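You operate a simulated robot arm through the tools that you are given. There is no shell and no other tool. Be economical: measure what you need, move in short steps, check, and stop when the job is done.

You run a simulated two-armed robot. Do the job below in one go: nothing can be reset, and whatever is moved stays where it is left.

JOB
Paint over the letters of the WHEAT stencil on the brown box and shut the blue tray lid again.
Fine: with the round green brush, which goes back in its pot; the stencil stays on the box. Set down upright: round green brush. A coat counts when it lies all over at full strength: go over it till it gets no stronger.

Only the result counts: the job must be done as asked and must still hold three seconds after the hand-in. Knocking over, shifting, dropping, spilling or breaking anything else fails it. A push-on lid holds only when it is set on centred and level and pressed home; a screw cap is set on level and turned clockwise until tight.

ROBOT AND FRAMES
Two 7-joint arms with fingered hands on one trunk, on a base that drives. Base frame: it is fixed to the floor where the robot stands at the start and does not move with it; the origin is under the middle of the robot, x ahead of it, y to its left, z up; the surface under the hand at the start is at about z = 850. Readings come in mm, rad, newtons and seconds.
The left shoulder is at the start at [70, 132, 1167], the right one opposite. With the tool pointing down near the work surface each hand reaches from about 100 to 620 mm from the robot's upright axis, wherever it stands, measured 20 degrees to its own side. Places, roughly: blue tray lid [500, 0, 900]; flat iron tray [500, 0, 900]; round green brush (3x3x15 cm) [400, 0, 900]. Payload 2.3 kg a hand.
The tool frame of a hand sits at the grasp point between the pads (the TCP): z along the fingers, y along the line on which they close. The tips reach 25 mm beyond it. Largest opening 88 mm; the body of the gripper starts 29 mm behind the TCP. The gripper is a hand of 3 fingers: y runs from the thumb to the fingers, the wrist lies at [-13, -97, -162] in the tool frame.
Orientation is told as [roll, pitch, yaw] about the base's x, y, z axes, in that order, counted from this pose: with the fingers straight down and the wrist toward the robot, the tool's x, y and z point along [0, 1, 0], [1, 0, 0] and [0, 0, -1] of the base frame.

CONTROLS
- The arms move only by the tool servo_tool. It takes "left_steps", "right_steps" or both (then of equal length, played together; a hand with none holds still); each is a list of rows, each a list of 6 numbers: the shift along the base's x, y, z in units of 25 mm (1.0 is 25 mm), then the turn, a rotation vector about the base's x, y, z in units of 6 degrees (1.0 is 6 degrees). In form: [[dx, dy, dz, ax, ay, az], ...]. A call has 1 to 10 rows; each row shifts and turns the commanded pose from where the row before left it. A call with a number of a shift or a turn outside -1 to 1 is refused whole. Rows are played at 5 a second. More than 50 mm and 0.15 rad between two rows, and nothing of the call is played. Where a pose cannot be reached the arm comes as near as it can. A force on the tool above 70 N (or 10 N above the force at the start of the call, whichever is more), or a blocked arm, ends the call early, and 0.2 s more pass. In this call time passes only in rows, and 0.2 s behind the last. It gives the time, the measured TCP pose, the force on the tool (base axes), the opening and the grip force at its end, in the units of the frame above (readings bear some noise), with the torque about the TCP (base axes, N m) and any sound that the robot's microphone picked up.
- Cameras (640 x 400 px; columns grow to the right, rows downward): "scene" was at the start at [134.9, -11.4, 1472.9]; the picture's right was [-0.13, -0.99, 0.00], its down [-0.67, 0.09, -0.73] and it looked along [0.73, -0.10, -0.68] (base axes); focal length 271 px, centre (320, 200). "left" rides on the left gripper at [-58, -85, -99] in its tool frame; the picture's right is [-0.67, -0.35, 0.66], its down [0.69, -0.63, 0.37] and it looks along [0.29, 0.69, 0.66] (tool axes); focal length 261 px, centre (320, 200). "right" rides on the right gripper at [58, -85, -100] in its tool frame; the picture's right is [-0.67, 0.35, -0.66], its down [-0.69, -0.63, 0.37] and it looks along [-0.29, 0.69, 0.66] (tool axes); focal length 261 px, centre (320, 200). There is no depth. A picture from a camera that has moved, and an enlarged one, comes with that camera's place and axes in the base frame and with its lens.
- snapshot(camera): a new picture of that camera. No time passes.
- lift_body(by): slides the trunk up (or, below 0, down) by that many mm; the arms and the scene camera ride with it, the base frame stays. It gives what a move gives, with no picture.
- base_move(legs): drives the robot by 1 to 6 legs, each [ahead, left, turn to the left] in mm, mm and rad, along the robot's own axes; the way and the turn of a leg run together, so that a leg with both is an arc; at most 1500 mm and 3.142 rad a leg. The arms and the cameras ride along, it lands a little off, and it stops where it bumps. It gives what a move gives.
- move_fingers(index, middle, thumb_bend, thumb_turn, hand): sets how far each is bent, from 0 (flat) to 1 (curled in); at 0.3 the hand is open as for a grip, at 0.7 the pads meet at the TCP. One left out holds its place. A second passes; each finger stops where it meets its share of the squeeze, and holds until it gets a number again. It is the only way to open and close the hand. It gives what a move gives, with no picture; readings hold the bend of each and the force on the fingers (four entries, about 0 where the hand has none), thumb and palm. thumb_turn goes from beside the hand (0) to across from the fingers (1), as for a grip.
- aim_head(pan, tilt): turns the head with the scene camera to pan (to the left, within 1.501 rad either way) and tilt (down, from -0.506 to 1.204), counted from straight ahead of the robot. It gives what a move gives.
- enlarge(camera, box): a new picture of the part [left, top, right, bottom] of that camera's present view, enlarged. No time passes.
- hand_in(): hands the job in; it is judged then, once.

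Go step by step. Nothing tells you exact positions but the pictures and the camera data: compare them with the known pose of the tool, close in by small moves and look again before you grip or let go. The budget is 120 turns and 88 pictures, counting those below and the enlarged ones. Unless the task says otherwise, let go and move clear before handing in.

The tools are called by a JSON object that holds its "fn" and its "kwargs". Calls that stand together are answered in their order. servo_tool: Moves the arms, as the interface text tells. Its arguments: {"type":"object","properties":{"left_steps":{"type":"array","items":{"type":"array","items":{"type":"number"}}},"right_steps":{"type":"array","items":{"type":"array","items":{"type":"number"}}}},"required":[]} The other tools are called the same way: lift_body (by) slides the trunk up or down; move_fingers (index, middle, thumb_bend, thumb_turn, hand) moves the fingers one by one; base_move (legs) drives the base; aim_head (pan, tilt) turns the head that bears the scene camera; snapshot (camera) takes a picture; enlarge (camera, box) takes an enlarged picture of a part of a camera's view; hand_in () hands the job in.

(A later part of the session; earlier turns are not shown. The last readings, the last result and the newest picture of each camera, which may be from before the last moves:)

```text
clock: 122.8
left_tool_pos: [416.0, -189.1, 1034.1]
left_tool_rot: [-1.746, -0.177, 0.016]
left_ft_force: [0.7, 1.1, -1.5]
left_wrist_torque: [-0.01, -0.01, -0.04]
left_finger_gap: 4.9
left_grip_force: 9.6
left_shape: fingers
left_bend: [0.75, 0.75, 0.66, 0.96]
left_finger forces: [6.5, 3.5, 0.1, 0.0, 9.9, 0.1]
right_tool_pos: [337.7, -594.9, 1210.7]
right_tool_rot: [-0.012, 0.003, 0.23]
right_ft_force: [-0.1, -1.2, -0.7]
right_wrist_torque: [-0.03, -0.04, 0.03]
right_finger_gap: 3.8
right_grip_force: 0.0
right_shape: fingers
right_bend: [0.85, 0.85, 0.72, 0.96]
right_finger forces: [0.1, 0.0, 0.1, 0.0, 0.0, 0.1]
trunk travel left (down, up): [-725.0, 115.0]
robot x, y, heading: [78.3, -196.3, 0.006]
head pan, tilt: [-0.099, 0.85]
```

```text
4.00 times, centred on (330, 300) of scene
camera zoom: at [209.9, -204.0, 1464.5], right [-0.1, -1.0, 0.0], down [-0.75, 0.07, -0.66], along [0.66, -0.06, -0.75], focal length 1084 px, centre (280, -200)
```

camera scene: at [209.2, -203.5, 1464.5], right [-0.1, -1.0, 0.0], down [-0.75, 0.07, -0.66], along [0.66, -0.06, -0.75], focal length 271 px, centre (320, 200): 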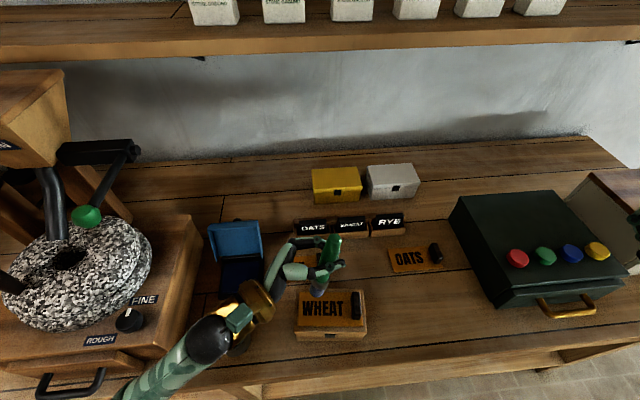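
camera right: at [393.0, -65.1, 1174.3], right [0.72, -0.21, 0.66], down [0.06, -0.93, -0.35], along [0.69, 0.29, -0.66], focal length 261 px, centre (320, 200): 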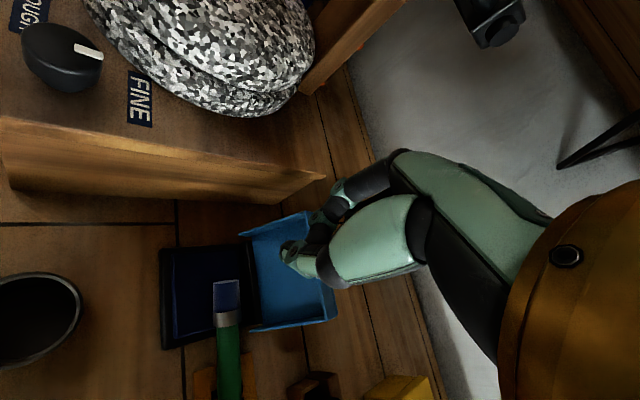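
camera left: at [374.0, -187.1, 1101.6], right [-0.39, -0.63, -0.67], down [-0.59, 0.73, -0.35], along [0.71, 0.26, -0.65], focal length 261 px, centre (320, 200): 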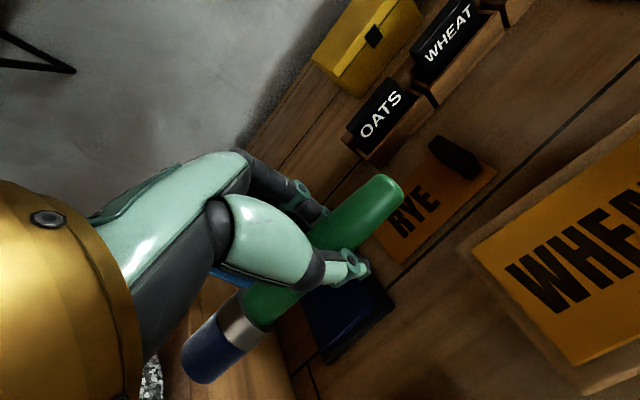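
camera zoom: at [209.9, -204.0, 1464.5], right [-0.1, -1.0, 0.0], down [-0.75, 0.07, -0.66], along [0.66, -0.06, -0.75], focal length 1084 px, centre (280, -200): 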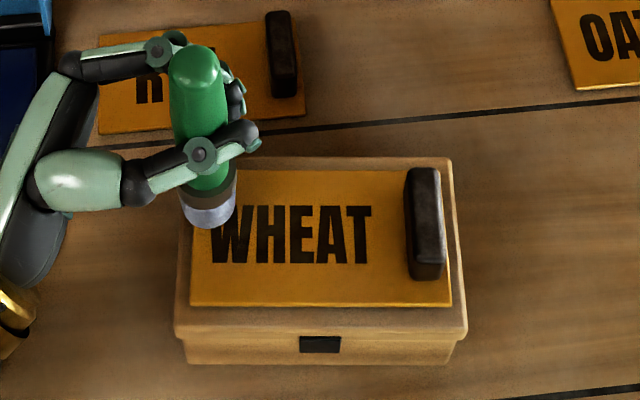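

{"fn": "servo_tool", "kwargs": {"left_steps": [[0, 0, -0.2, 0, 0, 0], [0, 0, -0.2, 0, 0, 0]]}}

{"fn": "servo_tool", "kwargs": {"left_steps": [[0, 0, -0.15, 0, 0, 0], [0, 0, -0.15, 0, 0, 0]]}}

```text
clock: 123.4
left_tool_pos: [416.2, -188.1, 1023.0]
left_tool_rot: [-1.743, -0.175, 0.014]
left_ft_force: [-0.3, 0.2, -0.6]
left_wrist_torque: [-0.02, 0.04, -0.01]
left_finger_gap: 4.4
left_grip_force: 10.1
left_shape: fingers
left_bend: [0.75, 0.75, 0.66, 0.96]
left_finger forces: [6.6, 3.6, 0.1, 0.1, 10.0, 0.0]
right_tool_pos: [337.5, -595.6, 1210.8]
right_tool_rot: [-0.013, 0.003, 0.229]
right_ft_force: [0.5, 0.0, 0.3]
right_wrist_torque: [0.0, 0.02, 0.0]
right_finger_gap: 3.3
right_grip_force: 0.1
right_shape: fingers
right_bend: [0.85, 0.85, 0.72, 0.96]
right_finger forces: [0.1, 0.0, 0.1, 0.0, 0.0, 0.0]
trunk travel left (down, up): [-725.0, 115.0]
robot x, y, heading: [79.2, -193.8, -0.001]
head pan, tilt: [-0.099, 0.85]
```

```text
clock: 124.0
left_tool_pos: [415.0, -187.7, 1014.6]
left_tool_rot: [-1.743, -0.177, 0.014]
left_ft_force: [0.7, 0.1, -0.5]
left_wrist_torque: [-0.02, 0.01, -0.03]
left_finger_gap: 4.1
left_grip_force: 9.9
left_shape: fingers
left_bend: [0.75, 0.75, 0.66, 0.96]
left_finger forces: [6.6, 3.4, 0.0, 0.1, 9.9, 0.0]
right_tool_pos: [336.8, -594.8, 1211.2]
right_tool_rot: [-0.011, 0.004, 0.23]
right_ft_force: [-0.3, 1.1, -0.1]
right_wrist_torque: [0.01, 0.01, 0.02]
right_finger_gap: 3.4
right_grip_force: 0.1
right_shape: fingers
right_bend: [0.85, 0.85, 0.72, 0.96]
right_finger forces: [0.0, 0.1, 0.0, 0.0, 0.0, 0.0]
trunk travel left (down, up): [-725.0, 115.0]
robot x, y, heading: [79.2, -197.1, 0.001]
head pan, tilt: [-0.099, 0.85]
```

{"fn": "servo_tool", "kwargs": {"left_steps": [[0, 0, -0.15, 0, 0, 0], [0, 0, -0.15, 0, 0, 0]]}}

{"fn": "servo_tool", "kwargs": {"left_steps": [[0, 0, -0.12, 0, 0, 0]]}}

{"fn": "servo_tool", "kwargs": {"left_steps": [[0, 0, -0.12, 0, 0, 0]]}}

```text
clock: 124.6
left_tool_pos: [414.2, -189.8, 1009.4]
left_tool_rot: [-1.746, -0.181, 0.014]
left_ft_force: [-0.7, -1.8, 8.1]
left_wrist_torque: [-0.08, 0.04, 0.0]
left_finger_gap: 1.3
left_grip_force: 7.9
left_shape: fingers
left_bend: [0.75, 0.75, 0.68, 0.94]
left_finger forces: [6.1, 2.4, 0.1, 0.0, 8.2, 0.0]
right_tool_pos: [334.2, -596.8, 1210.5]
right_tool_rot: [-0.013, 0.001, 0.228]
right_ft_force: [0.5, -1.0, -0.6]
right_wrist_torque: [0.01, 0.02, -0.02]
right_finger_gap: 3.3
right_grip_force: 0.1
right_shape: fingers
right_bend: [0.85, 0.85, 0.72, 0.96]
right_finger forces: [0.0, 0.1, 0.0, 0.0, 0.0, 0.0]
trunk travel left (down, up): [-725.0, 115.0]
robot x, y, heading: [77.7, -198.0, 0.001]
head pan, tilt: [-0.099, 0.85]
```

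```text
clock: 125.0
left_tool_pos: [412.8, -187.2, 1005.5]
left_tool_rot: [-1.745, -0.178, 0.012]
left_ft_force: [-0.8, 0.5, 5.1]
left_wrist_torque: [0.05, 0.0, 0.0]
left_finger_gap: 0.0
left_grip_force: 4.3
left_shape: fingers
left_bend: [0.76, 0.76, 0.69, 0.96]
left_finger forces: [3.8, 0.0, 0.1, 0.0, 4.9, 0.0]
right_tool_pos: [335.9, -594.9, 1210.7]
right_tool_rot: [-0.013, 0.001, 0.228]
right_ft_force: [-0.2, -0.6, -0.4]
right_wrist_torque: [0.0, -0.03, -0.06]
right_finger_gap: 3.4
right_grip_force: 0.0
right_shape: fingers
right_bend: [0.85, 0.85, 0.72, 0.96]
right_finger forces: [0.1, 0.1, 0.1, 0.0, 0.0, 0.0]
trunk travel left (down, up): [-725.0, 115.0]
robot x, y, heading: [79.7, -193.4, 0.003]
head pan, tilt: [-0.099, 0.85]
```

```text
clock: 125.4
left_tool_pos: [415.2, -188.8, 1001.6]
left_tool_rot: [-1.744, -0.177, 0.012]
left_ft_force: [-0.1, 1.3, 1.4]
left_wrist_torque: [0.0, 0.0, 0.03]
left_finger_gap: 0.0
left_grip_force: 1.0
left_shape: fingers
left_bend: [0.76, 0.76, 0.69, 0.96]
left_finger forces: [0.8, 0.1, 0.0, 0.0, 1.3, 0.0]
right_tool_pos: [338.0, -594.2, 1211.2]
right_tool_rot: [-0.013, 0.003, 0.23]
right_ft_force: [0.1, 0.1, 0.5]
right_wrist_torque: [0.02, 0.0, -0.06]
right_finger_gap: 3.6
right_grip_force: 0.1
right_shape: fingers
right_bend: [0.85, 0.85, 0.72, 0.96]
right_finger forces: [0.0, 0.0, 0.0, 0.0, 0.0, 0.0]
trunk travel left (down, up): [-725.0, 115.0]
robot x, y, heading: [79.1, -199.7, 0.002]
head pan, tilt: [-0.099, 0.85]
```

The grip is slipping off the handle. Look before doing anything.

{"fn": "enlarge", "kwargs": {"camera": "scene", "box": [270, 250, 390, 350]}}

```text
4.00 times, centred on (330, 300) of scene
camera zoom: at [209.7, -204.1, 1464.4], right [-0.1, -1.0, 0.0], down [-0.75, 0.07, -0.66], along [0.66, -0.06, -0.75], focal length 1084 px, centre (280, -200)
```

zoom: 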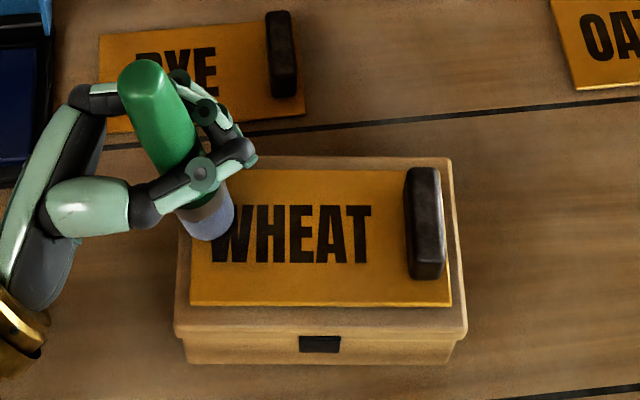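

The handle slid inward toward the palm and is caged by the fingers; curling further should clamp it against the palm.

{"fn": "servo_tool", "kwargs": {"left_steps": [[0, 0, 0.15, 0, 0, 0]]}}

{"fn": "move_fingers", "kwargs": {"hand": "left", "index": 1.0, "middle": 1.0, "thumb_bend": 0.95}}

{"fn": "enlarge", "kwargs": {"camera": "scene", "box": [270, 250, 390, 350]}}

```text
clock: 125.8
left_tool_pos: [414.8, -188.4, 1006.1]
left_tool_rot: [-1.744, -0.177, 0.012]
left_ft_force: [0.0, 0.7, 0.0]
left_wrist_torque: [-0.02, 0.02, -0.01]
left_finger_gap: 0.3
left_grip_force: 0.6
left_shape: fingers
left_bend: [0.76, 0.76, 0.69, 0.97]
left_finger forces: [0.0, 0.1, 0.1, 0.0, 0.1, 0.6]
right_tool_pos: [336.3, -595.5, 1211.0]
right_tool_rot: [-0.012, 0.001, 0.228]
right_ft_force: [-0.1, -0.1, 0.0]
right_wrist_torque: [0.0, -0.04, 0.01]
right_finger_gap: 3.8
right_grip_force: 0.1
right_shape: fingers
right_bend: [0.85, 0.85, 0.72, 0.96]
right_finger forces: [0.1, 0.0, 0.0, 0.1, 0.0, 0.1]
trunk travel left (down, up): [-725.0, 115.0]
robot x, y, heading: [80.3, -189.7, 0.004]
head pan, tilt: [-0.099, 0.85]
```

```text
clock: 126.8
left_tool_pos: [416.7, -188.7, 1006.4]
left_tool_rot: [-1.745, -0.176, 0.015]
left_ft_force: [-0.3, -0.7, 0.2]
left_wrist_torque: [-0.04, 0.02, 0.0]
left_finger_gap: 15.4
left_grip_force: 14.3
left_shape: fingers
left_bend: [0.99, 0.98, 0.88, 0.97]
left_finger forces: [8.2, 7.3, 0.0, 0.0, 0.0, 13.2]
right_tool_pos: [337.1, -594.2, 1210.2]
right_tool_rot: [-0.013, 0.002, 0.229]
right_ft_force: [-0.3, 0.5, 0.1]
right_wrist_torque: [-0.03, 0.0, -0.01]
right_finger_gap: 3.7
right_grip_force: 0.0
right_shape: fingers
right_bend: [0.85, 0.85, 0.72, 0.96]
right_finger forces: [0.0, 0.0, 0.0, 0.1, 0.1, 0.0]
trunk travel left (down, up): [-725.0, 115.0]
robot x, y, heading: [78.5, -195.1, 0.004]
head pan, tilt: [-0.099, 0.85]
```

```text
4.00 times, centred on (330, 300) of scene
camera zoom: at [209.6, -204.1, 1464.5], right [-0.1, -1.0, 0.0], down [-0.75, 0.07, -0.66], along [0.66, -0.06, -0.75], focal length 1084 px, centre (280, -200)
```

zoom: 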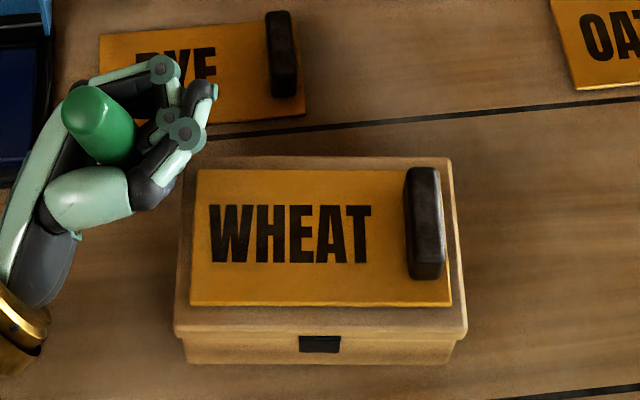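

Now it is clamped in a firm palm grip (palm 13 N). I'll lift, untilt the hand by 10° about x and y so the brush stands vertical, and move it over the W end.

{"fn": "servo_tool", "kwargs": {"left_steps": [[0, 0, 0.8, 0, 0, 0], [0, -0.2, 0.4, 0.83, 0.83, 0], [-0.25, -0.5, 0, 0.83, 0.83, 0], [-0.3, -0.5, 0, 0, 0, 0]]}}

{"fn": "enlarge", "kwargs": {"camera": "scene", "box": [270, 250, 390, 350]}}

```text
clock: 127.8
left_tool_pos: [401.7, -219.5, 1035.5]
left_tool_rot: [-1.568, -0.001, -0.004]
left_ft_force: [-0.9, -0.9, -1.3]
left_wrist_torque: [-0.03, 0.01, 0.0]
left_finger_gap: 15.7
left_grip_force: 14.1
left_shape: fingers
left_bend: [0.99, 0.98, 0.88, 0.97]
left_finger forces: [8.1, 6.7, 0.0, 0.0, 0.1, 12.9]
right_tool_pos: [336.9, -595.6, 1211.3]
right_tool_rot: [-0.012, 0.001, 0.229]
right_ft_force: [-0.3, 0.4, 0.1]
right_wrist_torque: [0.0, 0.02, 0.04]
right_finger_gap: 3.4
right_grip_force: 0.1
right_shape: fingers
right_bend: [0.85, 0.85, 0.72, 0.96]
right_finger forces: [0.1, 0.0, 0.1, 0.1, 0.0, 0.0]
trunk travel left (down, up): [-725.0, 115.0]
robot x, y, heading: [78.2, -194.2, 0.004]
head pan, tilt: [-0.099, 0.85]
```

```text
4.00 times, centred on (330, 300) of scene
camera zoom: at [210.0, -204.9, 1464.4], right [-0.1, -1.0, 0.0], down [-0.75, 0.07, -0.66], along [0.66, -0.06, -0.75], focal length 1084 px, centre (280, -200)
```

zoom: 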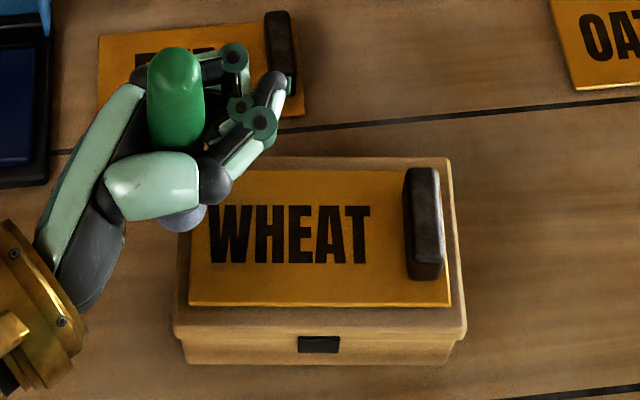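

The brush is vertical; its end is ≈(409,−176,943), i.e. TCP+(8,42,−92). Move to the start at the W and go down gently.

{"fn": "servo_tool", "kwargs": {"left_steps": [[-0.2, -0.35, -0.4, 0, 0, 0], [0, 0, -0.36, 0, 0, 0]]}}

{"fn": "servo_tool", "kwargs": {"left_steps": [[0, 0, -0.12, 0, 0, 0]]}}

{"fn": "servo_tool", "kwargs": {"left_steps": [[0, 0, -0.1, 0, 0, 0]]}}

```text
clock: 128.4
left_tool_pos: [396.1, -227.6, 1016.2]
left_tool_rot: [-1.568, -0.003, -0.002]
left_ft_force: [0.2, 0.9, -0.2]
left_wrist_torque: [-0.04, 0.0, -0.01]
left_finger_gap: 16.0
left_grip_force: 13.6
left_shape: fingers
left_bend: [0.99, 0.98, 0.88, 0.97]
left_finger forces: [7.9, 6.8, 0.0, 0.1, 0.1, 13.0]
right_tool_pos: [337.4, -595.7, 1212.3]
right_tool_rot: [-0.013, 0.0, 0.228]
right_ft_force: [-0.4, -0.3, -0.3]
right_wrist_torque: [-0.01, 0.01, 0.02]
right_finger_gap: 3.3
right_grip_force: 0.1
right_shape: fingers
right_bend: [0.85, 0.85, 0.72, 0.96]
right_finger forces: [0.0, 0.0, 0.1, 0.1, 0.1, 0.1]
trunk travel left (down, up): [-725.0, 115.0]
robot x, y, heading: [81.3, -195.1, 0.001]
head pan, tilt: [-0.099, 0.85]
```

```text
clock: 128.8
left_tool_pos: [395.6, -227.0, 1013.5]
left_tool_rot: [-1.57, -0.003, -0.003]
left_ft_force: [0.2, 0.6, -0.1]
left_wrist_torque: [0.02, 0.02, -0.02]
left_finger_gap: 15.9
left_grip_force: 13.7
left_shape: fingers
left_bend: [0.99, 0.98, 0.88, 0.97]
left_finger forces: [8.0, 6.8, 0.0, 0.1, 0.0, 12.8]
right_tool_pos: [336.7, -596.0, 1210.3]
right_tool_rot: [-0.012, 0.001, 0.228]
right_ft_force: [0.4, -0.2, -0.3]
right_wrist_torque: [0.03, 0.01, 0.0]
right_finger_gap: 3.6
right_grip_force: 0.0
right_shape: fingers
right_bend: [0.85, 0.85, 0.72, 0.96]
right_finger forces: [0.1, 0.0, 0.0, 0.0, 0.0, 0.0]
trunk travel left (down, up): [-725.0, 115.0]
robot x, y, heading: [79.1, -197.6, 0.001]
head pan, tilt: [-0.099, 0.85]
```

```text
clock: 129.2
left_tool_pos: [396.2, -227.8, 1010.3]
left_tool_rot: [-1.57, -0.004, -0.001]
left_ft_force: [0.2, 0.6, -1.1]
left_wrist_torque: [-0.02, 0.02, 0.02]
left_finger_gap: 15.8
left_grip_force: 14.0
left_shape: fingers
left_bend: [0.99, 0.98, 0.88, 0.97]
left_finger forces: [7.9, 6.8, 0.0, 0.0, 0.0, 12.9]
right_tool_pos: [337.5, -595.7, 1210.9]
right_tool_rot: [-0.013, 0.0, 0.23]
right_ft_force: [0.1, 0.0, -0.6]
right_wrist_torque: [0.0, 0.0, -0.02]
right_finger_gap: 3.8
right_grip_force: 0.1
right_shape: fingers
right_bend: [0.85, 0.85, 0.72, 0.96]
right_finger forces: [0.0, 0.0, 0.1, 0.0, 0.1, 0.0]
trunk travel left (down, up): [-725.0, 115.0]
robot x, y, heading: [80.6, -195.9, 0.0]
head pan, tilt: [-0.099, 0.85]
```

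{"fn": "servo_tool", "kwargs": {"left_steps": [[0, 0, -0.1, 0, 0, 0]]}}

{"fn": "servo_tool", "kwargs": {"left_steps": [[0, 0, -0.08, 0, 0, 0]]}}

```text
clock: 129.6
left_tool_pos: [395.0, -227.2, 1008.8]
left_tool_rot: [-1.57, -0.004, -0.003]
left_ft_force: [-0.5, -0.9, -0.2]
left_wrist_torque: [0.03, -0.01, -0.02]
left_finger_gap: 15.7
left_grip_force: 14.0
left_shape: fingers
left_bend: [0.99, 0.98, 0.88, 0.97]
left_finger forces: [8.0, 6.8, 0.0, 0.0, 0.0, 13.0]
right_tool_pos: [336.5, -594.8, 1210.9]
right_tool_rot: [-0.012, 0.002, 0.228]
right_ft_force: [-0.3, -0.1, 0.0]
right_wrist_torque: [0.03, 0.01, 0.01]
right_finger_gap: 3.3
right_grip_force: 0.2
right_shape: fingers
right_bend: [0.85, 0.85, 0.72, 0.96]
right_finger forces: [0.1, 0.0, 0.0, 0.1, 0.1, 0.1]
trunk travel left (down, up): [-725.0, 115.0]
robot x, y, heading: [77.5, -195.2, 0.001]
head pan, tilt: [-0.099, 0.85]
```

```text
clock: 130.0
left_tool_pos: [397.0, -228.1, 1006.6]
left_tool_rot: [-1.57, -0.005, 0.001]
left_ft_force: [0.6, 0.2, 1.5]
left_wrist_torque: [0.05, -0.01, -0.03]
left_finger_gap: 15.5
left_grip_force: 13.7
left_shape: fingers
left_bend: [0.99, 0.98, 0.88, 0.97]
left_finger forces: [7.9, 6.7, 0.0, 0.0, 0.1, 13.1]
right_tool_pos: [336.3, -595.3, 1211.0]
right_tool_rot: [-0.012, 0.003, 0.228]
right_ft_force: [0.4, -0.1, -0.3]
right_wrist_torque: [-0.04, -0.01, 0.01]
right_finger_gap: 3.4
right_grip_force: 0.0
right_shape: fingers
right_bend: [0.85, 0.85, 0.72, 0.96]
right_finger forces: [0.1, 0.0, 0.0, 0.0, 0.1, 0.0]
trunk travel left (down, up): [-725.0, 115.0]
robot x, y, heading: [79.1, -196.0, 0.006]
head pan, tilt: [-0.099, 0.85]
```

Light contact. First stroke across the letters toward the T.

{"fn": "servo_tool", "kwargs": {"left_steps": [[0, 0, -0.05, 0, 0, 0], [-0.02, -0.37, 0, 0, 0, 0], [-0.03, -0.37, 0, 0, 0, 0], [-0.03, -0.37, 0, 0, 0, 0], [-0.03, -0.37, 0, 0, 0, 0], [-0.03, -0.37, 0, 0, 0, 0], [-0.03, -0.37, 0, 0, 0, 0], [-0.03, -0.37, 0, 0, 0, 0], [-0.03, -0.37, 0, 0, 0, 0], [-0.03, -0.37, 0, 0, 0, 0]]}}

```text
clock: 132.2
left_tool_pos: [388.7, -309.8, 1006.6]
left_tool_rot: [-1.571, -0.006, -0.002]
left_ft_force: [0.9, 2.1, 4.6]
left_wrist_torque: [0.34, -0.06, -0.03]
left_finger_gap: 16.0
left_grip_force: 15.6
left_shape: fingers
left_bend: [0.99, 0.98, 0.88, 0.97]
left_finger forces: [9.3, 6.5, 0.1, 0.0, 0.0, 16.2]
right_tool_pos: [335.7, -595.5, 1211.8]
right_tool_rot: [-0.016, 0.003, 0.228]
right_ft_force: [0.0, -0.4, 0.0]
right_wrist_torque: [0.0, 0.0, -0.04]
right_finger_gap: 3.5
right_grip_force: 0.0
right_shape: fingers
right_bend: [0.85, 0.85, 0.72, 0.96]
right_finger forces: [0.0, 0.0, 0.0, 0.0, 0.1, 0.0]
trunk travel left (down, up): [-725.0, 115.0]
robot x, y, heading: [78.4, -193.3, 0.003]
head pan, tilt: [-0.099, 0.85]
```

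Drag is light (2 N). Return pass offset +7 mm in x, then a pass offset −7 mm.

{"fn": "servo_tool", "kwargs": {"left_steps": [[0.28, 0, 0, 0, 0, 0], [0.03, 0.38, 0, 0, 0, 0], [0.03, 0.38, 0, 0, 0, 0], [0.03, 0.38, 0, 0, 0, 0], [0.03, 0.38, 0, 0, 0, 0], [0.03, 0.38, 0, 0, 0, 0], [0.03, 0.38, 0, 0, 0, 0], [0.03, 0.38, 0, 0, 0, 0], [0.03, 0.38, 0, 0, 0, 0], [0.03, 0.38, 0, 0, 0, 0]]}}

{"fn": "servo_tool", "kwargs": {"left_steps": [[-0.52, 0, 0, 0, 0, 0], [-0.03, -0.38, 0, 0, 0, 0], [-0.03, -0.38, 0, 0, 0, 0], [-0.03, -0.38, 0, 0, 0, 0], [-0.03, -0.38, 0, 0, 0, 0], [-0.03, -0.38, 0, 0, 0, 0], [-0.03, -0.38, 0, 0, 0, 0], [-0.03, -0.38, 0, 0, 0, 0], [-0.03, -0.38, 0, 0, 0, 0], [-0.03, -0.38, 0, 0, 0, 0]]}}

{"fn": "servo_tool", "kwargs": {"left_steps": [[0.26, 0, 0, 0, 0, 0], [0.03, 0.39, 0, 0, 0, 0], [0.03, 0.39, 0, 0, 0, 0], [0.03, 0.39, 0, 0, 0, 0], [0.03, 0.39, 0, 0, 0, 0], [0.03, 0.39, 0, 0, 0, 0], [0.03, 0.39, 0, 0, 0, 0], [0.03, 0.39, 0, 0, 0, 0], [0.03, 0.39, 0, 0, 0, 0], [0.03, 0.39, 0, 0, 0, 0]]}}

{"fn": "enlarge", "kwargs": {"camera": "scene", "box": [270, 250, 390, 350]}}

```text
clock: 134.4
left_tool_pos: [404.4, -224.2, 1004.2]
left_tool_rot: [-1.568, -0.005, -0.003]
left_ft_force: [-0.5, 0.4, 3.2]
left_wrist_torque: [0.06, 0.03, 0.01]
left_finger_gap: 16.7
left_grip_force: 6.3
left_shape: fingers
left_bend: [0.99, 0.99, 0.89, 0.97]
left_finger forces: [3.2, 4.0, 0.0, 0.0, 0.1, 4.6]
right_tool_pos: [336.3, -595.8, 1210.6]
right_tool_rot: [-0.012, 0.001, 0.229]
right_ft_force: [-0.4, -0.6, -0.1]
right_wrist_torque: [0.0, 0.02, 0.0]
right_finger_gap: 3.6
right_grip_force: 0.0
right_shape: fingers
right_bend: [0.85, 0.85, 0.72, 0.96]
right_finger forces: [0.1, 0.0, 0.0, 0.0, 0.1, 0.0]
trunk travel left (down, up): [-725.0, 115.0]
robot x, y, heading: [81.5, -199.3, 0.002]
head pan, tilt: [-0.099, 0.85]
```

```text
clock: 136.6
left_tool_pos: [382.7, -310.3, 1005.7]
left_tool_rot: [-1.569, -0.003, -0.002]
left_ft_force: [-0.2, 0.8, 1.3]
left_wrist_torque: [0.02, -0.03, 0.01]
left_finger_gap: 17.2
left_grip_force: 5.7
left_shape: fingers
left_bend: [0.99, 0.99, 0.89, 0.97]
left_finger forces: [2.9, 3.8, 0.1, 0.0, 0.0, 3.8]
right_tool_pos: [337.1, -595.7, 1211.2]
right_tool_rot: [-0.013, 0.002, 0.227]
right_ft_force: [0.2, -0.4, -0.7]
right_wrist_torque: [0.01, 0.0, 0.04]
right_finger_gap: 3.6
right_grip_force: 0.0
right_shape: fingers
right_bend: [0.85, 0.85, 0.72, 0.96]
right_finger forces: [0.1, 0.0, 0.1, 0.0, 0.0, 0.0]
trunk travel left (down, up): [-725.0, 115.0]
robot x, y, heading: [79.1, -194.2, 0.002]
head pan, tilt: [-0.099, 0.85]
```

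```text
clock: 138.8
left_tool_pos: [397.1, -221.5, 1006.5]
left_tool_rot: [-1.572, -0.004, -0.004]
left_ft_force: [0.4, -0.1, -0.5]
left_wrist_torque: [-0.04, -0.01, 0.02]
left_finger_gap: 17.1
left_grip_force: 4.8
left_shape: fingers
left_bend: [1.0, 0.99, 0.89, 0.97]
left_finger forces: [3.1, 3.8, 0.0, 0.1, 0.0, 3.3]
right_tool_pos: [336.4, -594.2, 1211.4]
right_tool_rot: [-0.012, 0.003, 0.229]
right_ft_force: [0.9, -0.1, 0.1]
right_wrist_torque: [0.02, 0.01, 0.04]
right_finger_gap: 3.4
right_grip_force: 0.1
right_shape: fingers
right_bend: [0.85, 0.85, 0.72, 0.96]
right_finger forces: [0.0, 0.0, 0.1, 0.0, 0.0, 0.0]
trunk travel left (down, up): [-725.0, 115.0]
robot x, y, heading: [79.1, -197.6, -0.001]
head pan, tilt: [-0.099, 0.85]
```

```text
4.00 times, centred on (330, 300) of scene
camera zoom: at [209.6, -203.7, 1464.5], right [-0.1, -1.0, 0.0], down [-0.75, 0.07, -0.66], along [0.66, -0.06, -0.75], focal length 1084 px, centre (280, -200)
```

zoom: 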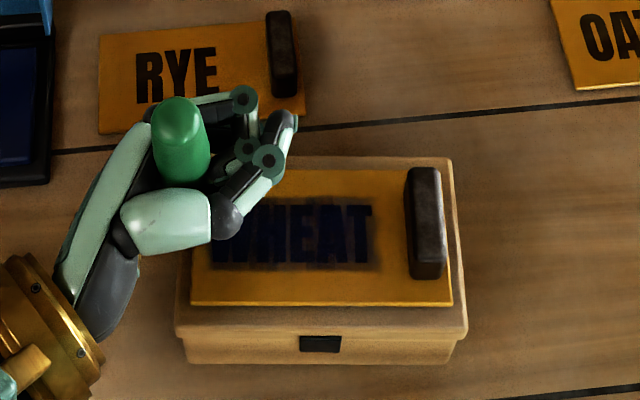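

The letters are turning blue and the stencil hasn't moved. Contact has faded a bit; I'll firm the thumb, lower ~2.5 mm and make four more passes.

{"fn": "move_fingers", "kwargs": {"hand": "left", "index": 1.0, "middle": 1.0, "thumb_bend": 1.0}}

{"fn": "servo_tool", "kwargs": {"left_steps": [[-0.05, -0.15, -0.12, 0, 0, 0], [-0.03, -0.37, 0, 0, 0, 0], [-0.03, -0.37, 0, 0, 0, 0], [-0.03, -0.37, 0, 0, 0, 0], [-0.03, -0.37, 0, 0, 0, 0], [-0.03, -0.37, 0, 0, 0, 0], [-0.03, -0.37, 0, 0, 0, 0], [-0.03, -0.37, 0, 0, 0, 0], [-0.03, -0.37, 0, 0, 0, 0], [-0.03, -0.37, 0, 0, 0, 0]]}}

```text
clock: 139.8
left_tool_pos: [397.8, -221.7, 1005.7]
left_tool_rot: [-1.572, -0.003, -0.003]
left_ft_force: [0.0, 0.5, -0.6]
left_wrist_torque: [0.01, 0.01, 0.01]
left_finger_gap: 17.5
left_grip_force: 6.6
left_shape: fingers
left_bend: [1.0, 0.99, 0.9, 0.96]
left_finger forces: [5.3, 3.4, 0.1, 0.0, 0.0, 4.9]
right_tool_pos: [338.4, -595.5, 1210.3]
right_tool_rot: [-0.012, 0.003, 0.229]
right_ft_force: [-0.5, -0.2, -0.8]
right_wrist_torque: [-0.02, -0.01, -0.02]
right_finger_gap: 3.6
right_grip_force: 0.0
right_shape: fingers
right_bend: [0.85, 0.85, 0.72, 0.96]
right_finger forces: [0.0, 0.1, 0.0, 0.1, 0.1, 0.0]
trunk travel left (down, up): [-725.0, 115.0]
robot x, y, heading: [79.4, -199.9, -0.002]
head pan, tilt: [-0.099, 0.85]
```

```text
clock: 142.0
left_tool_pos: [389.4, -307.6, 1002.6]
left_tool_rot: [-1.571, -0.002, -0.004]
left_ft_force: [0.8, 1.7, 5.7]
left_wrist_torque: [0.36, -0.03, -0.01]
left_finger_gap: 17.2
left_grip_force: 12.5
left_shape: fingers
left_bend: [0.99, 1.0, 0.9, 0.96]
left_finger forces: [11.1, 2.2, 0.0, 0.0, 0.0, 11.9]
right_tool_pos: [336.2, -595.1, 1209.9]
right_tool_rot: [-0.013, 0.0, 0.23]
right_ft_force: [-0.8, 0.2, -0.8]
right_wrist_torque: [0.03, -0.01, 0.03]
right_finger_gap: 3.4
right_grip_force: 0.0
right_shape: fingers
right_bend: [0.85, 0.85, 0.72, 0.96]
right_finger forces: [0.0, 0.0, 0.0, 0.0, 0.1, 0.1]
trunk travel left (down, up): [-725.0, 115.0]
robot x, y, heading: [80.3, -195.3, 0.001]
head pan, tilt: [-0.099, 0.85]
```

{"fn": "servo_tool", "kwargs": {"left_steps": [[0.25, -0.1, 0, 0, 0, 0], [0.03, 0.38, 0, 0, 0, 0], [0.03, 0.38, 0, 0, 0, 0], [0.03, 0.38, 0, 0, 0, 0], [0.03, 0.38, 0, 0, 0, 0], [0.03, 0.38, 0, 0, 0, 0], [0.03, 0.38, 0, 0, 0, 0], [0.03, 0.38, 0, 0, 0, 0], [0.03, 0.38, 0, 0, 0, 0], [0.03, 0.38, 0, 0, 0, 0]]}}

{"fn": "servo_tool", "kwargs": {"left_steps": [[-0.5, 0, -0.04, 0, 0, 0], [-0.03, -0.38, 0, 0, 0, 0], [-0.03, -0.38, 0, 0, 0, 0], [-0.03, -0.38, 0, 0, 0, 0], [-0.03, -0.38, 0, 0, 0, 0], [-0.03, -0.38, 0, 0, 0, 0], [-0.03, -0.38, 0, 0, 0, 0], [-0.03, -0.38, 0, 0, 0, 0], [-0.03, -0.38, 0, 0, 0, 0], [-0.03, -0.38, 0, 0, 0, 0]]}}

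{"fn": "servo_tool", "kwargs": {"left_steps": [[0.26, 0, -0.03, 0, 0, 0], [0.03, 0.39, 0, 0, 0, 0], [0.03, 0.39, 0, 0, 0, 0], [0.03, 0.39, 0, 0, 0, 0], [0.03, 0.39, 0, 0, 0, 0], [0.03, 0.39, 0, 0, 0, 0], [0.03, 0.39, 0, 0, 0, 0], [0.03, 0.39, 0, 0, 0, 0], [0.03, 0.39, 0, 0, 0, 0], [0.03, 0.39, 0, 0, 0, 0]]}}

```text
clock: 144.2
left_tool_pos: [402.3, -225.2, 1003.3]
left_tool_rot: [-1.571, -0.004, -0.004]
left_ft_force: [0.3, 0.0, -1.7]
left_wrist_torque: [-0.04, -0.04, -0.01]
left_finger_gap: 17.4
left_grip_force: 9.0
left_shape: fingers
left_bend: [1.0, 0.99, 0.91, 0.96]
left_finger forces: [8.4, 2.9, 0.0, 0.0, 0.0, 7.0]
right_tool_pos: [336.4, -594.7, 1210.6]
right_tool_rot: [-0.011, 0.003, 0.229]
right_ft_force: [0.0, -0.6, 0.2]
right_wrist_torque: [0.03, -0.01, 0.03]
right_finger_gap: 3.2
right_grip_force: 0.1
right_shape: fingers
right_bend: [0.85, 0.85, 0.72, 0.96]
right_finger forces: [0.0, 0.0, 0.0, 0.0, 0.0, 0.0]
trunk travel left (down, up): [-725.0, 115.0]
robot x, y, heading: [81.1, -196.7, 0.008]
head pan, tilt: [-0.099, 0.85]
```

```text
clock: 146.4
left_tool_pos: [382.6, -311.2, 1000.1]
left_tool_rot: [-1.57, -0.001, -0.004]
left_ft_force: [-1.4, 1.2, 1.0]
left_wrist_torque: [0.1, -0.03, 0.03]
left_finger_gap: 16.9
left_grip_force: 11.6
left_shape: fingers
left_bend: [0.99, 0.99, 0.91, 0.96]
left_finger forces: [10.0, 2.9, 0.0, 0.0, 0.0, 9.9]
right_tool_pos: [336.4, -594.9, 1211.4]
right_tool_rot: [-0.014, 0.001, 0.229]
right_ft_force: [0.0, -0.2, -0.1]
right_wrist_torque: [0.01, -0.01, 0.02]
right_finger_gap: 3.7
right_grip_force: 0.1
right_shape: fingers
right_bend: [0.85, 0.85, 0.72, 0.96]
right_finger forces: [0.0, 0.0, 0.0, 0.0, 0.0, 0.1]
trunk travel left (down, up): [-725.0, 115.0]
robot x, y, heading: [79.5, -197.1, 0.007]
head pan, tilt: [-0.099, 0.85]
```

```text
clock: 148.6
left_tool_pos: [394.6, -223.0, 1001.3]
left_tool_rot: [-1.57, -0.003, -0.003]
left_ft_force: [0.4, -0.3, -0.8]
left_wrist_torque: [-0.04, -0.01, 0.01]
left_finger_gap: 17.6
left_grip_force: 8.6
left_shape: fingers
left_bend: [1.0, 0.99, 0.91, 0.96]
left_finger forces: [8.4, 2.8, 0.1, 0.0, 0.0, 6.5]
right_tool_pos: [337.2, -594.0, 1211.9]
right_tool_rot: [-0.012, 0.001, 0.228]
right_ft_force: [-0.1, -0.7, -0.1]
right_wrist_torque: [0.03, 0.01, 0.02]
right_finger_gap: 3.5
right_grip_force: 0.0
right_shape: fingers
right_bend: [0.85, 0.85, 0.72, 0.96]
right_finger forces: [0.0, 0.1, 0.0, 0.0, 0.1, 0.0]
trunk travel left (down, up): [-725.0, 115.0]
robot x, y, heading: [80.6, -195.3, -0.0]
head pan, tilt: [-0.099, 0.85]
```

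Contact fades on the return strokes at the W end; lower 3 mm and do another forward and return set.

{"fn": "servo_tool", "kwargs": {"left_steps": [[0, 0, -0.12, 0, 0, 0], [0.15, -0.2, 0, 0, 0, 0], [-0.3, -0.15, 0, 0, 0, 0], [0.1, -0.35, 0, 0, 0, 0], [-0.03, -0.4, 0, 0, 0, 0], [-0.03, -0.4, 0, 0, 0, 0], [-0.03, -0.4, 0, 0, 0, 0], [-0.03, -0.5, 0, 0, 0, 0], [-0.03, -0.5, 0, 0, 0, 0], [-0.03, -0.5, 0, 0, 0, 0]]}}

{"fn": "servo_tool", "kwargs": {"left_steps": [[0.03, 0.4, -0.02, 0, 0, 0], [0.03, 0.4, -0.02, 0, 0, 0], [0.03, 0.4, -0.02, 0, 0, 0], [0.03, 0.4, -0.02, 0, 0, 0], [0.03, 0.4, -0.02, 0, 0, 0], [0.03, 0.4, -0.02, 0, 0, 0], [0.03, 0.4, 0, 0, 0, 0], [0.03, 0.4, 0, 0, 0, 0]]}}

{"fn": "servo_tool", "kwargs": {"left_steps": [[0.03, 0.15, 0, 0, 0, 0], [-0.2, 0, 0, 0, 0, 0], [0.1, -0.4, 0, 0, 0, 0], [0, 0.4, 0, 0, 0, 0]]}}

```text
clock: 150.8
left_tool_pos: [389.9, -308.9, 997.1]
left_tool_rot: [-1.572, -0.003, -0.005]
left_ft_force: [-0.1, 3.2, 5.7]
left_wrist_torque: [0.52, 0.01, -0.01]
left_finger_gap: 17.2
left_grip_force: 15.7
left_shape: fingers
left_bend: [0.99, 0.99, 0.91, 0.96]
left_finger forces: [16.2, 2.6, 0.0, 0.0, 0.0, 13.0]
right_tool_pos: [335.6, -594.9, 1209.7]
right_tool_rot: [-0.012, 0.004, 0.228]
right_ft_force: [-0.1, -0.2, 0.0]
right_wrist_torque: [-0.02, 0.01, 0.0]
right_finger_gap: 3.4
right_grip_force: 0.0
right_shape: fingers
right_bend: [0.85, 0.85, 0.72, 0.96]
right_finger forces: [0.0, 0.1, 0.0, 0.1, 0.0, 0.0]
trunk travel left (down, up): [-725.0, 115.0]
robot x, y, heading: [75.0, -195.2, 0.002]
head pan, tilt: [-0.099, 0.85]
```

```text
clock: 152.6
left_tool_pos: [394.5, -228.1, 995.9]
left_tool_rot: [-1.569, -0.006, -0.004]
left_ft_force: [-1.1, -3.3, 5.7]
left_wrist_torque: [0.0, -0.01, 0.0]
left_finger_gap: 17.3
left_grip_force: 10.5
left_shape: fingers
left_bend: [1.0, 0.99, 0.91, 0.96]
left_finger forces: [7.4, 6.4, 0.0, 0.0, 0.0, 7.2]
right_tool_pos: [335.8, -595.7, 1211.3]
right_tool_rot: [-0.012, 0.003, 0.228]
right_ft_force: [0.0, -0.8, 0.3]
right_wrist_torque: [0.04, -0.01, 0.02]
right_finger_gap: 3.4
right_grip_force: 0.2
right_shape: fingers
right_bend: [0.85, 0.85, 0.72, 0.96]
right_finger forces: [0.0, 0.1, 0.1, 0.0, 0.0, 0.1]
trunk travel left (down, up): [-725.0, 115.0]
robot x, y, heading: [81.1, -199.1, 0.009]
head pan, tilt: [-0.099, 0.85]
```

```text
clock: 153.6
left_tool_pos: [394.6, -224.1, 993.3]
left_tool_rot: [-1.569, -0.002, -0.003]
left_ft_force: [-0.7, -2.7, 5.6]
left_wrist_torque: [0.04, -0.02, -0.01]
left_finger_gap: 17.8
left_grip_force: 10.9
left_shape: fingers
left_bend: [1.0, 0.99, 0.91, 0.96]
left_finger forces: [7.2, 7.7, 0.0, 0.1, 0.1, 6.9]
right_tool_pos: [335.3, -595.8, 1210.3]
right_tool_rot: [-0.013, 0.002, 0.228]
right_ft_force: [-0.4, 0.6, -0.3]
right_wrist_torque: [-0.01, 0.0, 0.0]
right_finger_gap: 3.6
right_grip_force: 0.1
right_shape: fingers
right_bend: [0.85, 0.85, 0.72, 0.96]
right_finger forces: [0.0, 0.0, 0.0, 0.0, 0.0, 0.1]
trunk travel left (down, up): [-725.0, 115.0]
robot x, y, heading: [78.7, -194.3, 0.0]
head pan, tilt: [-0.099, 0.85]
```

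Good steady contact now on all letters. Lift, and carry the brush to the pot by driving the base left, then look at the paint and the pot together.

{"fn": "servo_tool", "kwargs": {"left_steps": [[0, 0, 0.3, 0, 0, 0], [0, 0, 0.7, 0, 0, 0], [0, 0, 0.8, 0, 0, 0], [0, 0, 0.8, 0, 0, 0], [-0.5, 0, 0.2, 0, 0, 0], [-0.5, 0, 0, 0, 0, 0], [-0.4, 0, 0, 0, 0, 0]]}}

{"fn": "base_move", "kwargs": {"legs": [[0, 134, 0]]}}

{"fn": "enlarge", "kwargs": {"camera": "scene", "box": [260, 250, 460, 375]}}

```text
clock: 155.2
left_tool_pos: [367.5, -228.8, 1058.5]
left_tool_rot: [-1.571, -0.003, -0.003]
left_ft_force: [-0.5, -0.4, -0.7]
left_wrist_torque: [0.0, 0.02, 0.01]
left_finger_gap: 17.5
left_grip_force: 8.1
left_shape: fingers
left_bend: [1.0, 0.99, 0.91, 0.96]
left_finger forces: [6.4, 5.0, 0.0, 0.0, 0.0, 5.1]
left hand out of reach, approached as far as the arm can: row 6, 7
right_tool_pos: [337.0, -595.5, 1210.2]
right_tool_rot: [-0.013, 0.003, 0.229]
right_ft_force: [0.0, -0.7, -0.2]
right_wrist_torque: [-0.04, 0.04, 0.0]
right_finger_gap: 3.6
right_grip_force: 0.1
right_shape: fingers
right_bend: [0.85, 0.85, 0.72, 0.96]
right_finger forces: [0.0, 0.0, 0.0, 0.0, 0.1, 0.0]
trunk travel left (down, up): [-725.0, 115.0]
robot x, y, heading: [79.5, -198.4, -0.0]
head pan, tilt: [-0.099, 0.85]
```

```text
clock: 156.5
left_tool_pos: [367.3, -95.3, 1057.5]
left_tool_rot: [-1.57, -0.004, -0.004]
left_ft_force: [-0.4, 0.1, -0.8]
left_wrist_torque: [-0.04, -0.02, 0.0]
left_finger_gap: 17.5
left_grip_force: 8.2
left_shape: fingers
left_bend: [1.0, 0.99, 0.91, 0.96]
left_finger forces: [6.4, 5.1, 0.0, 0.0, 0.0, 5.0]
right_tool_pos: [335.6, -462.6, 1210.1]
right_tool_rot: [-0.01, 0.003, 0.228]
right_ft_force: [0.7, 0.2, -0.2]
right_wrist_torque: [0.04, 0.0, 0.0]
right_finger_gap: 3.6
right_grip_force: 0.0
right_shape: fingers
right_bend: [0.85, 0.85, 0.72, 0.96]
right_finger forces: [0.0, 0.0, 0.1, 0.1, 0.1, 0.0]
trunk travel left (down, up): [-725.0, 115.0]
robot x, y, heading: [82.8, -62.2, 0.003]
head pan, tilt: [-0.099, 0.85]
```

```text
3.20 times, centred on (360, 312) of scene
camera zoom: at [209.3, -72.8, 1464.5], right [-0.1, -1.0, 0.0], down [-0.75, 0.07, -0.66], along [0.66, -0.06, -0.75], focal length 867 px, centre (192, -160)
```

zoom: 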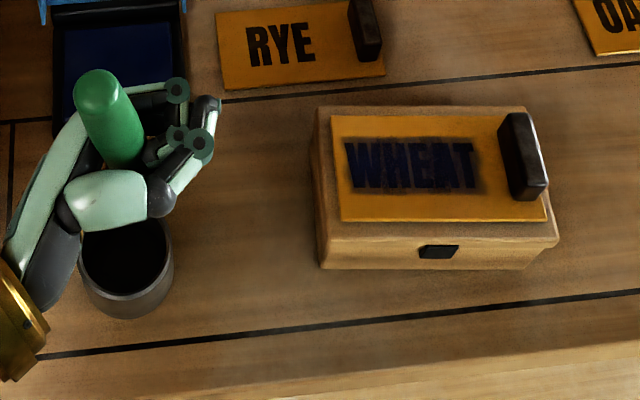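

The letters look fully blue. The brush leans ~6° (bottom toward −y); pot centre ≈(372,−46). I'll straighten it, centre it over the pot, lower part way and check from the left camera.

{"fn": "servo_tool", "kwargs": {"left_steps": [[0, 0.1, 0, 0.6, 0, 0], [0, 0.14, 0, 0.5, 0, 0], [0, 0, -0.5, 0, 0, 0], [0, 0, -0.6, 0, 0, 0], [0, 0, -0.6, 0, 0, 0], [0, 0, -0.6, 0, 0, 0], [0, 0, -0.5, 0, 0, 0]]}}

{"fn": "snapshot", "kwargs": {"camera": "left"}}

```text
clock: 158.1
left_tool_pos: [376.4, -91.2, 977.6]
left_tool_rot: [-1.456, -0.002, -0.005]
left_ft_force: [0.6, -0.2, -0.2]
left_wrist_torque: [-0.07, -0.03, 0.0]
left_finger_gap: 17.8
left_grip_force: 8.8
left_shape: fingers
left_bend: [1.0, 0.99, 0.91, 0.96]
left_finger forces: [6.4, 5.0, 0.0, 0.1, 0.0, 4.9]
left hand out of reach, approached as far as the arm can: row 1, 2
right_tool_pos: [337.0, -460.5, 1210.2]
right_tool_rot: [-0.012, 0.001, 0.228]
right_ft_force: [0.1, 0.7, -0.6]
right_wrist_torque: [-0.03, 0.01, -0.01]
right_finger_gap: 3.6
right_grip_force: 0.1
right_shape: fingers
right_bend: [0.85, 0.85, 0.72, 0.96]
right_finger forces: [0.0, 0.0, 0.0, 0.1, 0.0, 0.0]
trunk travel left (down, up): [-725.0, 115.0]
robot x, y, heading: [78.5, -58.8, 0.0]
head pan, tilt: [-0.099, 0.85]
```

```text
2 pictures are left
camera left: at [291.4, 4.3, 1046.3], right [-0.35, -0.73, 0.59], down [-0.63, -0.28, -0.73], along [0.69, -0.63, -0.36], focal length 261 px, centre (320, 200)
```

left: 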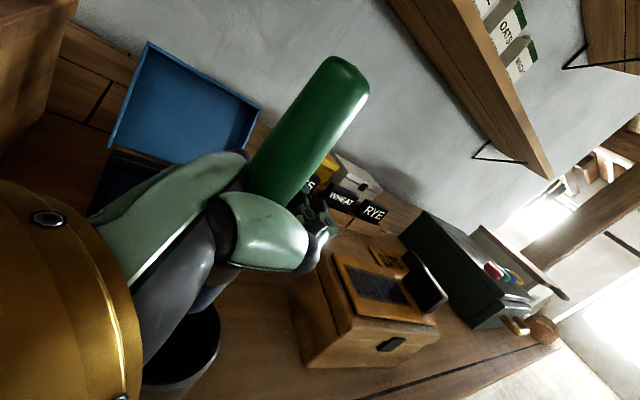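

The pot centre (372,−46) is confirmed; bristle end is near (380,−54,905). Shift by (−8,+8).

{"fn": "servo_tool", "kwargs": {"left_steps": [[0, 0, 0.3, 0, 0, 0], [-0.1, 0.1, 0, 0, 0, 0], [-0.1, 0.1, 0, 0, 0, 0], [-0.1, 0.1, 0, 0, 0, 0]]}}

```text
clock: 159.1
left_tool_pos: [368.9, -82.2, 986.3]
left_tool_rot: [-1.455, -0.004, -0.007]
left_ft_force: [0.0, 0.7, -0.4]
left_wrist_torque: [-0.03, 0.0, 0.0]
left_finger_gap: 17.4
left_grip_force: 8.5
left_shape: fingers
left_bend: [1.0, 0.99, 0.91, 0.96]
left_finger forces: [6.3, 5.1, 0.0, 0.1, 0.1, 4.9]
right_tool_pos: [337.2, -459.4, 1211.3]
right_tool_rot: [-0.012, 0.002, 0.229]
right_ft_force: [-0.8, 0.0, 0.1]
right_wrist_torque: [-0.02, 0.01, 0.0]
right_finger_gap: 3.4
right_grip_force: 0.0
right_shape: fingers
right_bend: [0.85, 0.85, 0.72, 0.96]
right_finger forces: [0.0, 0.0, 0.1, 0.0, 0.0, 0.1]
trunk travel left (down, up): [-725.0, 115.0]
robot x, y, heading: [78.6, -59.1, -0.003]
head pan, tilt: [-0.099, 0.85]
```

{"fn": "servo_tool", "kwargs": {"left_steps": [[0, 0, -0.4, 0, 0, 0], [0, 0, -0.4, 0, 0, 0], [0, 0, -0.4, 0, 0, 0]]}}

{"fn": "servo_tool", "kwargs": {"left_steps": [[0, 0, -0.25, 0, 0, 0], [0, 0, -0.2, 0, 0, 0]]}}

```text
clock: 159.9
left_tool_pos: [368.8, -82.9, 957.4]
left_tool_rot: [-1.458, -0.004, -0.006]
left_ft_force: [0.5, -0.7, -0.8]
left_wrist_torque: [-0.04, -0.03, -0.02]
left_finger_gap: 17.5
left_grip_force: 8.5
left_shape: fingers
left_bend: [1.0, 0.99, 0.91, 0.96]
left_finger forces: [6.4, 5.0, 0.0, 0.0, 0.0, 4.9]
right_tool_pos: [337.7, -460.8, 1211.8]
right_tool_rot: [-0.013, 0.002, 0.228]
right_ft_force: [0.5, 0.9, 0.5]
right_wrist_torque: [0.01, -0.04, 0.03]
right_finger_gap: 3.6
right_grip_force: 0.1
right_shape: fingers
right_bend: [0.85, 0.85, 0.72, 0.96]
right_finger forces: [0.0, 0.1, 0.0, 0.0, 0.0, 0.0]
trunk travel left (down, up): [-725.0, 115.0]
robot x, y, heading: [77.5, -64.2, 0.005]
head pan, tilt: [-0.099, 0.85]
```

```text
clock: 160.5
left_tool_pos: [369.0, -81.4, 945.4]
left_tool_rot: [-1.456, -0.005, -0.003]
left_ft_force: [0.4, -0.1, -1.3]
left_wrist_torque: [-0.01, 0.03, -0.01]
left_finger_gap: 17.5
left_grip_force: 8.1
left_shape: fingers
left_bend: [1.0, 0.99, 0.91, 0.96]
left_finger forces: [6.4, 5.0, 0.0, 0.0, 0.0, 4.9]
right_tool_pos: [337.0, -460.6, 1212.3]
right_tool_rot: [-0.012, 0.002, 0.227]
right_ft_force: [0.4, 0.8, 1.2]
right_wrist_torque: [0.01, 0.0, -0.03]
right_finger_gap: 3.5
right_grip_force: 0.0
right_shape: fingers
right_bend: [0.85, 0.85, 0.72, 0.96]
right_finger forces: [0.0, 0.1, 0.0, 0.0, 0.0, 0.1]
trunk travel left (down, up): [-725.0, 115.0]
robot x, y, heading: [82.2, -63.3, 0.005]
head pan, tilt: [-0.099, 0.85]
```

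No contact yet; bristle end is about z 871. Continue lowering a little at a time.

{"fn": "servo_tool", "kwargs": {"left_steps": [[0, 0, -0.2, 0, 0, 0]]}}

{"fn": "servo_tool", "kwargs": {"left_steps": [[0, 0, -0.16, 0, 0, 0]]}}

```text
clock: 160.9
left_tool_pos: [368.8, -81.6, 940.6]
left_tool_rot: [-1.457, -0.003, -0.004]
left_ft_force: [-1.6, 0.5, -1.6]
left_wrist_torque: [-0.01, 0.03, -0.02]
left_finger_gap: 17.5
left_grip_force: 8.1
left_shape: fingers
left_bend: [1.0, 0.99, 0.91, 0.96]
left_finger forces: [6.5, 4.9, 0.0, 0.0, 0.1, 4.9]
right_tool_pos: [336.5, -460.2, 1210.3]
right_tool_rot: [-0.013, 0.002, 0.229]
right_ft_force: [0.1, 0.3, -0.6]
right_wrist_torque: [-0.01, -0.02, -0.02]
right_finger_gap: 3.3
right_grip_force: 0.0
right_shape: fingers
right_bend: [0.85, 0.85, 0.72, 0.96]
right_finger forces: [0.0, 0.0, 0.1, 0.0, 0.0, 0.1]
trunk travel left (down, up): [-725.0, 115.0]
robot x, y, heading: [76.7, -60.6, 0.004]
head pan, tilt: [-0.099, 0.85]
```

```text
clock: 161.3
left_tool_pos: [369.9, -83.8, 935.5]
left_tool_rot: [-1.454, -0.004, -0.003]
left_ft_force: [-0.2, 0.7, -0.5]
left_wrist_torque: [-0.04, 0.02, 0.0]
left_finger_gap: 17.6
left_grip_force: 7.7
left_shape: fingers
left_bend: [1.0, 0.99, 0.91, 0.96]
left_finger forces: [6.5, 4.9, 0.0, 0.0, 0.1, 4.9]
right_tool_pos: [336.7, -460.7, 1210.6]
right_tool_rot: [-0.011, 0.002, 0.228]
right_ft_force: [0.7, 0.3, 0.0]
right_wrist_torque: [-0.02, 0.0, -0.01]
right_finger_gap: 3.6
right_grip_force: 0.1
right_shape: fingers
right_bend: [0.85, 0.85, 0.72, 0.96]
right_finger forces: [0.0, 0.0, 0.0, 0.0, 0.0, 0.0]
trunk travel left (down, up): [-725.0, 115.0]
robot x, y, heading: [75.4, -59.7, 0.001]
head pan, tilt: [-0.099, 0.85]
```

{"fn": "servo_tool", "kwargs": {"left_steps": [[0, 0, -0.14, 0, 0, 0]]}}

{"fn": "servo_tool", "kwargs": {"left_steps": [[0, 0, -0.12, 0, 0, 0]]}}

```text
clock: 161.7
left_tool_pos: [369.7, -82.0, 932.4]
left_tool_rot: [-1.456, -0.005, -0.004]
left_ft_force: [0.1, 0.4, -0.9]
left_wrist_torque: [-0.06, -0.01, -0.01]
left_finger_gap: 17.8
left_grip_force: 8.1
left_shape: fingers
left_bend: [1.0, 0.99, 0.91, 0.96]
left_finger forces: [6.4, 5.0, 0.1, 0.1, 0.0, 4.8]
right_tool_pos: [335.9, -460.2, 1211.1]
right_tool_rot: [-0.012, 0.002, 0.228]
right_ft_force: [-0.8, -0.2, 0.7]
right_wrist_torque: [0.01, 0.01, 0.01]
right_finger_gap: 3.5
right_grip_force: 0.1
right_shape: fingers
right_bend: [0.85, 0.85, 0.72, 0.96]
right_finger forces: [0.1, 0.0, 0.0, 0.1, 0.0, 0.1]
trunk travel left (down, up): [-725.0, 115.0]
robot x, y, heading: [79.8, -62.0, -0.001]
head pan, tilt: [-0.099, 0.85]
```

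```text
clock: 162.1
left_tool_pos: [368.9, -83.3, 929.4]
left_tool_rot: [-1.456, -0.003, -0.004]
left_ft_force: [0.0, -0.2, -1.1]
left_wrist_torque: [-0.01, -0.01, 0.03]
left_finger_gap: 17.4
left_grip_force: 8.5
left_shape: fingers
left_bend: [1.0, 0.99, 0.91, 0.96]
left_finger forces: [6.3, 4.9, 0.0, 0.1, 0.0, 5.0]
right_tool_pos: [337.2, -461.5, 1211.4]
right_tool_rot: [-0.011, 0.001, 0.23]
right_ft_force: [0.1, 0.7, -0.7]
right_wrist_torque: [0.0, -0.01, 0.0]
right_finger_gap: 3.5
right_grip_force: 0.1
right_shape: fingers
right_bend: [0.85, 0.85, 0.72, 0.96]
right_finger forces: [0.0, 0.1, 0.0, 0.1, 0.0, 0.0]
trunk travel left (down, up): [-725.0, 115.0]
robot x, y, heading: [74.7, -60.3, 0.001]
head pan, tilt: [-0.099, 0.85]
```

{"fn": "servo_tool", "kwargs": {"left_steps": [[0, 0, -0.1, 0, 0, 0]]}}

{"fn": "servo_tool", "kwargs": {"left_steps": [[0, 0, -0.1, 0, 0, 0]]}}

```text
clock: 162.5
left_tool_pos: [369.9, -82.7, 925.6]
left_tool_rot: [-1.456, -0.002, -0.006]
left_ft_force: [-1.0, -0.4, -1.2]
left_wrist_torque: [0.02, 0.03, -0.04]
left_finger_gap: 17.6
left_grip_force: 8.0
left_shape: fingers
left_bend: [1.0, 0.99, 0.91, 0.96]
left_finger forces: [6.4, 4.9, 0.0, 0.1, 0.1, 4.9]
right_tool_pos: [335.3, -460.8, 1211.8]
right_tool_rot: [-0.013, 0.002, 0.229]
right_ft_force: [0.1, -0.2, 0.7]
right_wrist_torque: [-0.01, -0.02, -0.01]
right_finger_gap: 3.9
right_grip_force: 0.1
right_shape: fingers
right_bend: [0.85, 0.85, 0.72, 0.96]
right_finger forces: [0.0, 0.1, 0.0, 0.0, 0.0, 0.0]
trunk travel left (down, up): [-725.0, 115.0]
robot x, y, heading: [80.5, -63.8, 0.002]
head pan, tilt: [-0.099, 0.85]
```

```text
clock: 162.9
left_tool_pos: [368.3, -82.8, 925.1]
left_tool_rot: [-1.458, -0.005, -0.003]
left_ft_force: [1.3, 0.2, -0.3]
left_wrist_torque: [0.0, -0.01, 0.0]
left_finger_gap: 17.3
left_grip_force: 8.0
left_shape: fingers
left_bend: [1.0, 0.99, 0.91, 0.96]
left_finger forces: [6.3, 5.0, 0.1, 0.0, 0.1, 4.9]
right_tool_pos: [337.6, -460.7, 1210.1]
right_tool_rot: [-0.014, 0.002, 0.228]
right_ft_force: [0.1, -0.4, -0.1]
right_wrist_torque: [0.0, -0.02, 0.0]
right_finger_gap: 3.6
right_grip_force: 0.0
right_shape: fingers
right_bend: [0.85, 0.85, 0.72, 0.96]
right_finger forces: [0.0, 0.0, 0.0, 0.1, 0.0, 0.0]
trunk travel left (down, up): [-725.0, 115.0]
robot x, y, heading: [79.0, -60.5, 0.007]
head pan, tilt: [-0.099, 0.85]
```

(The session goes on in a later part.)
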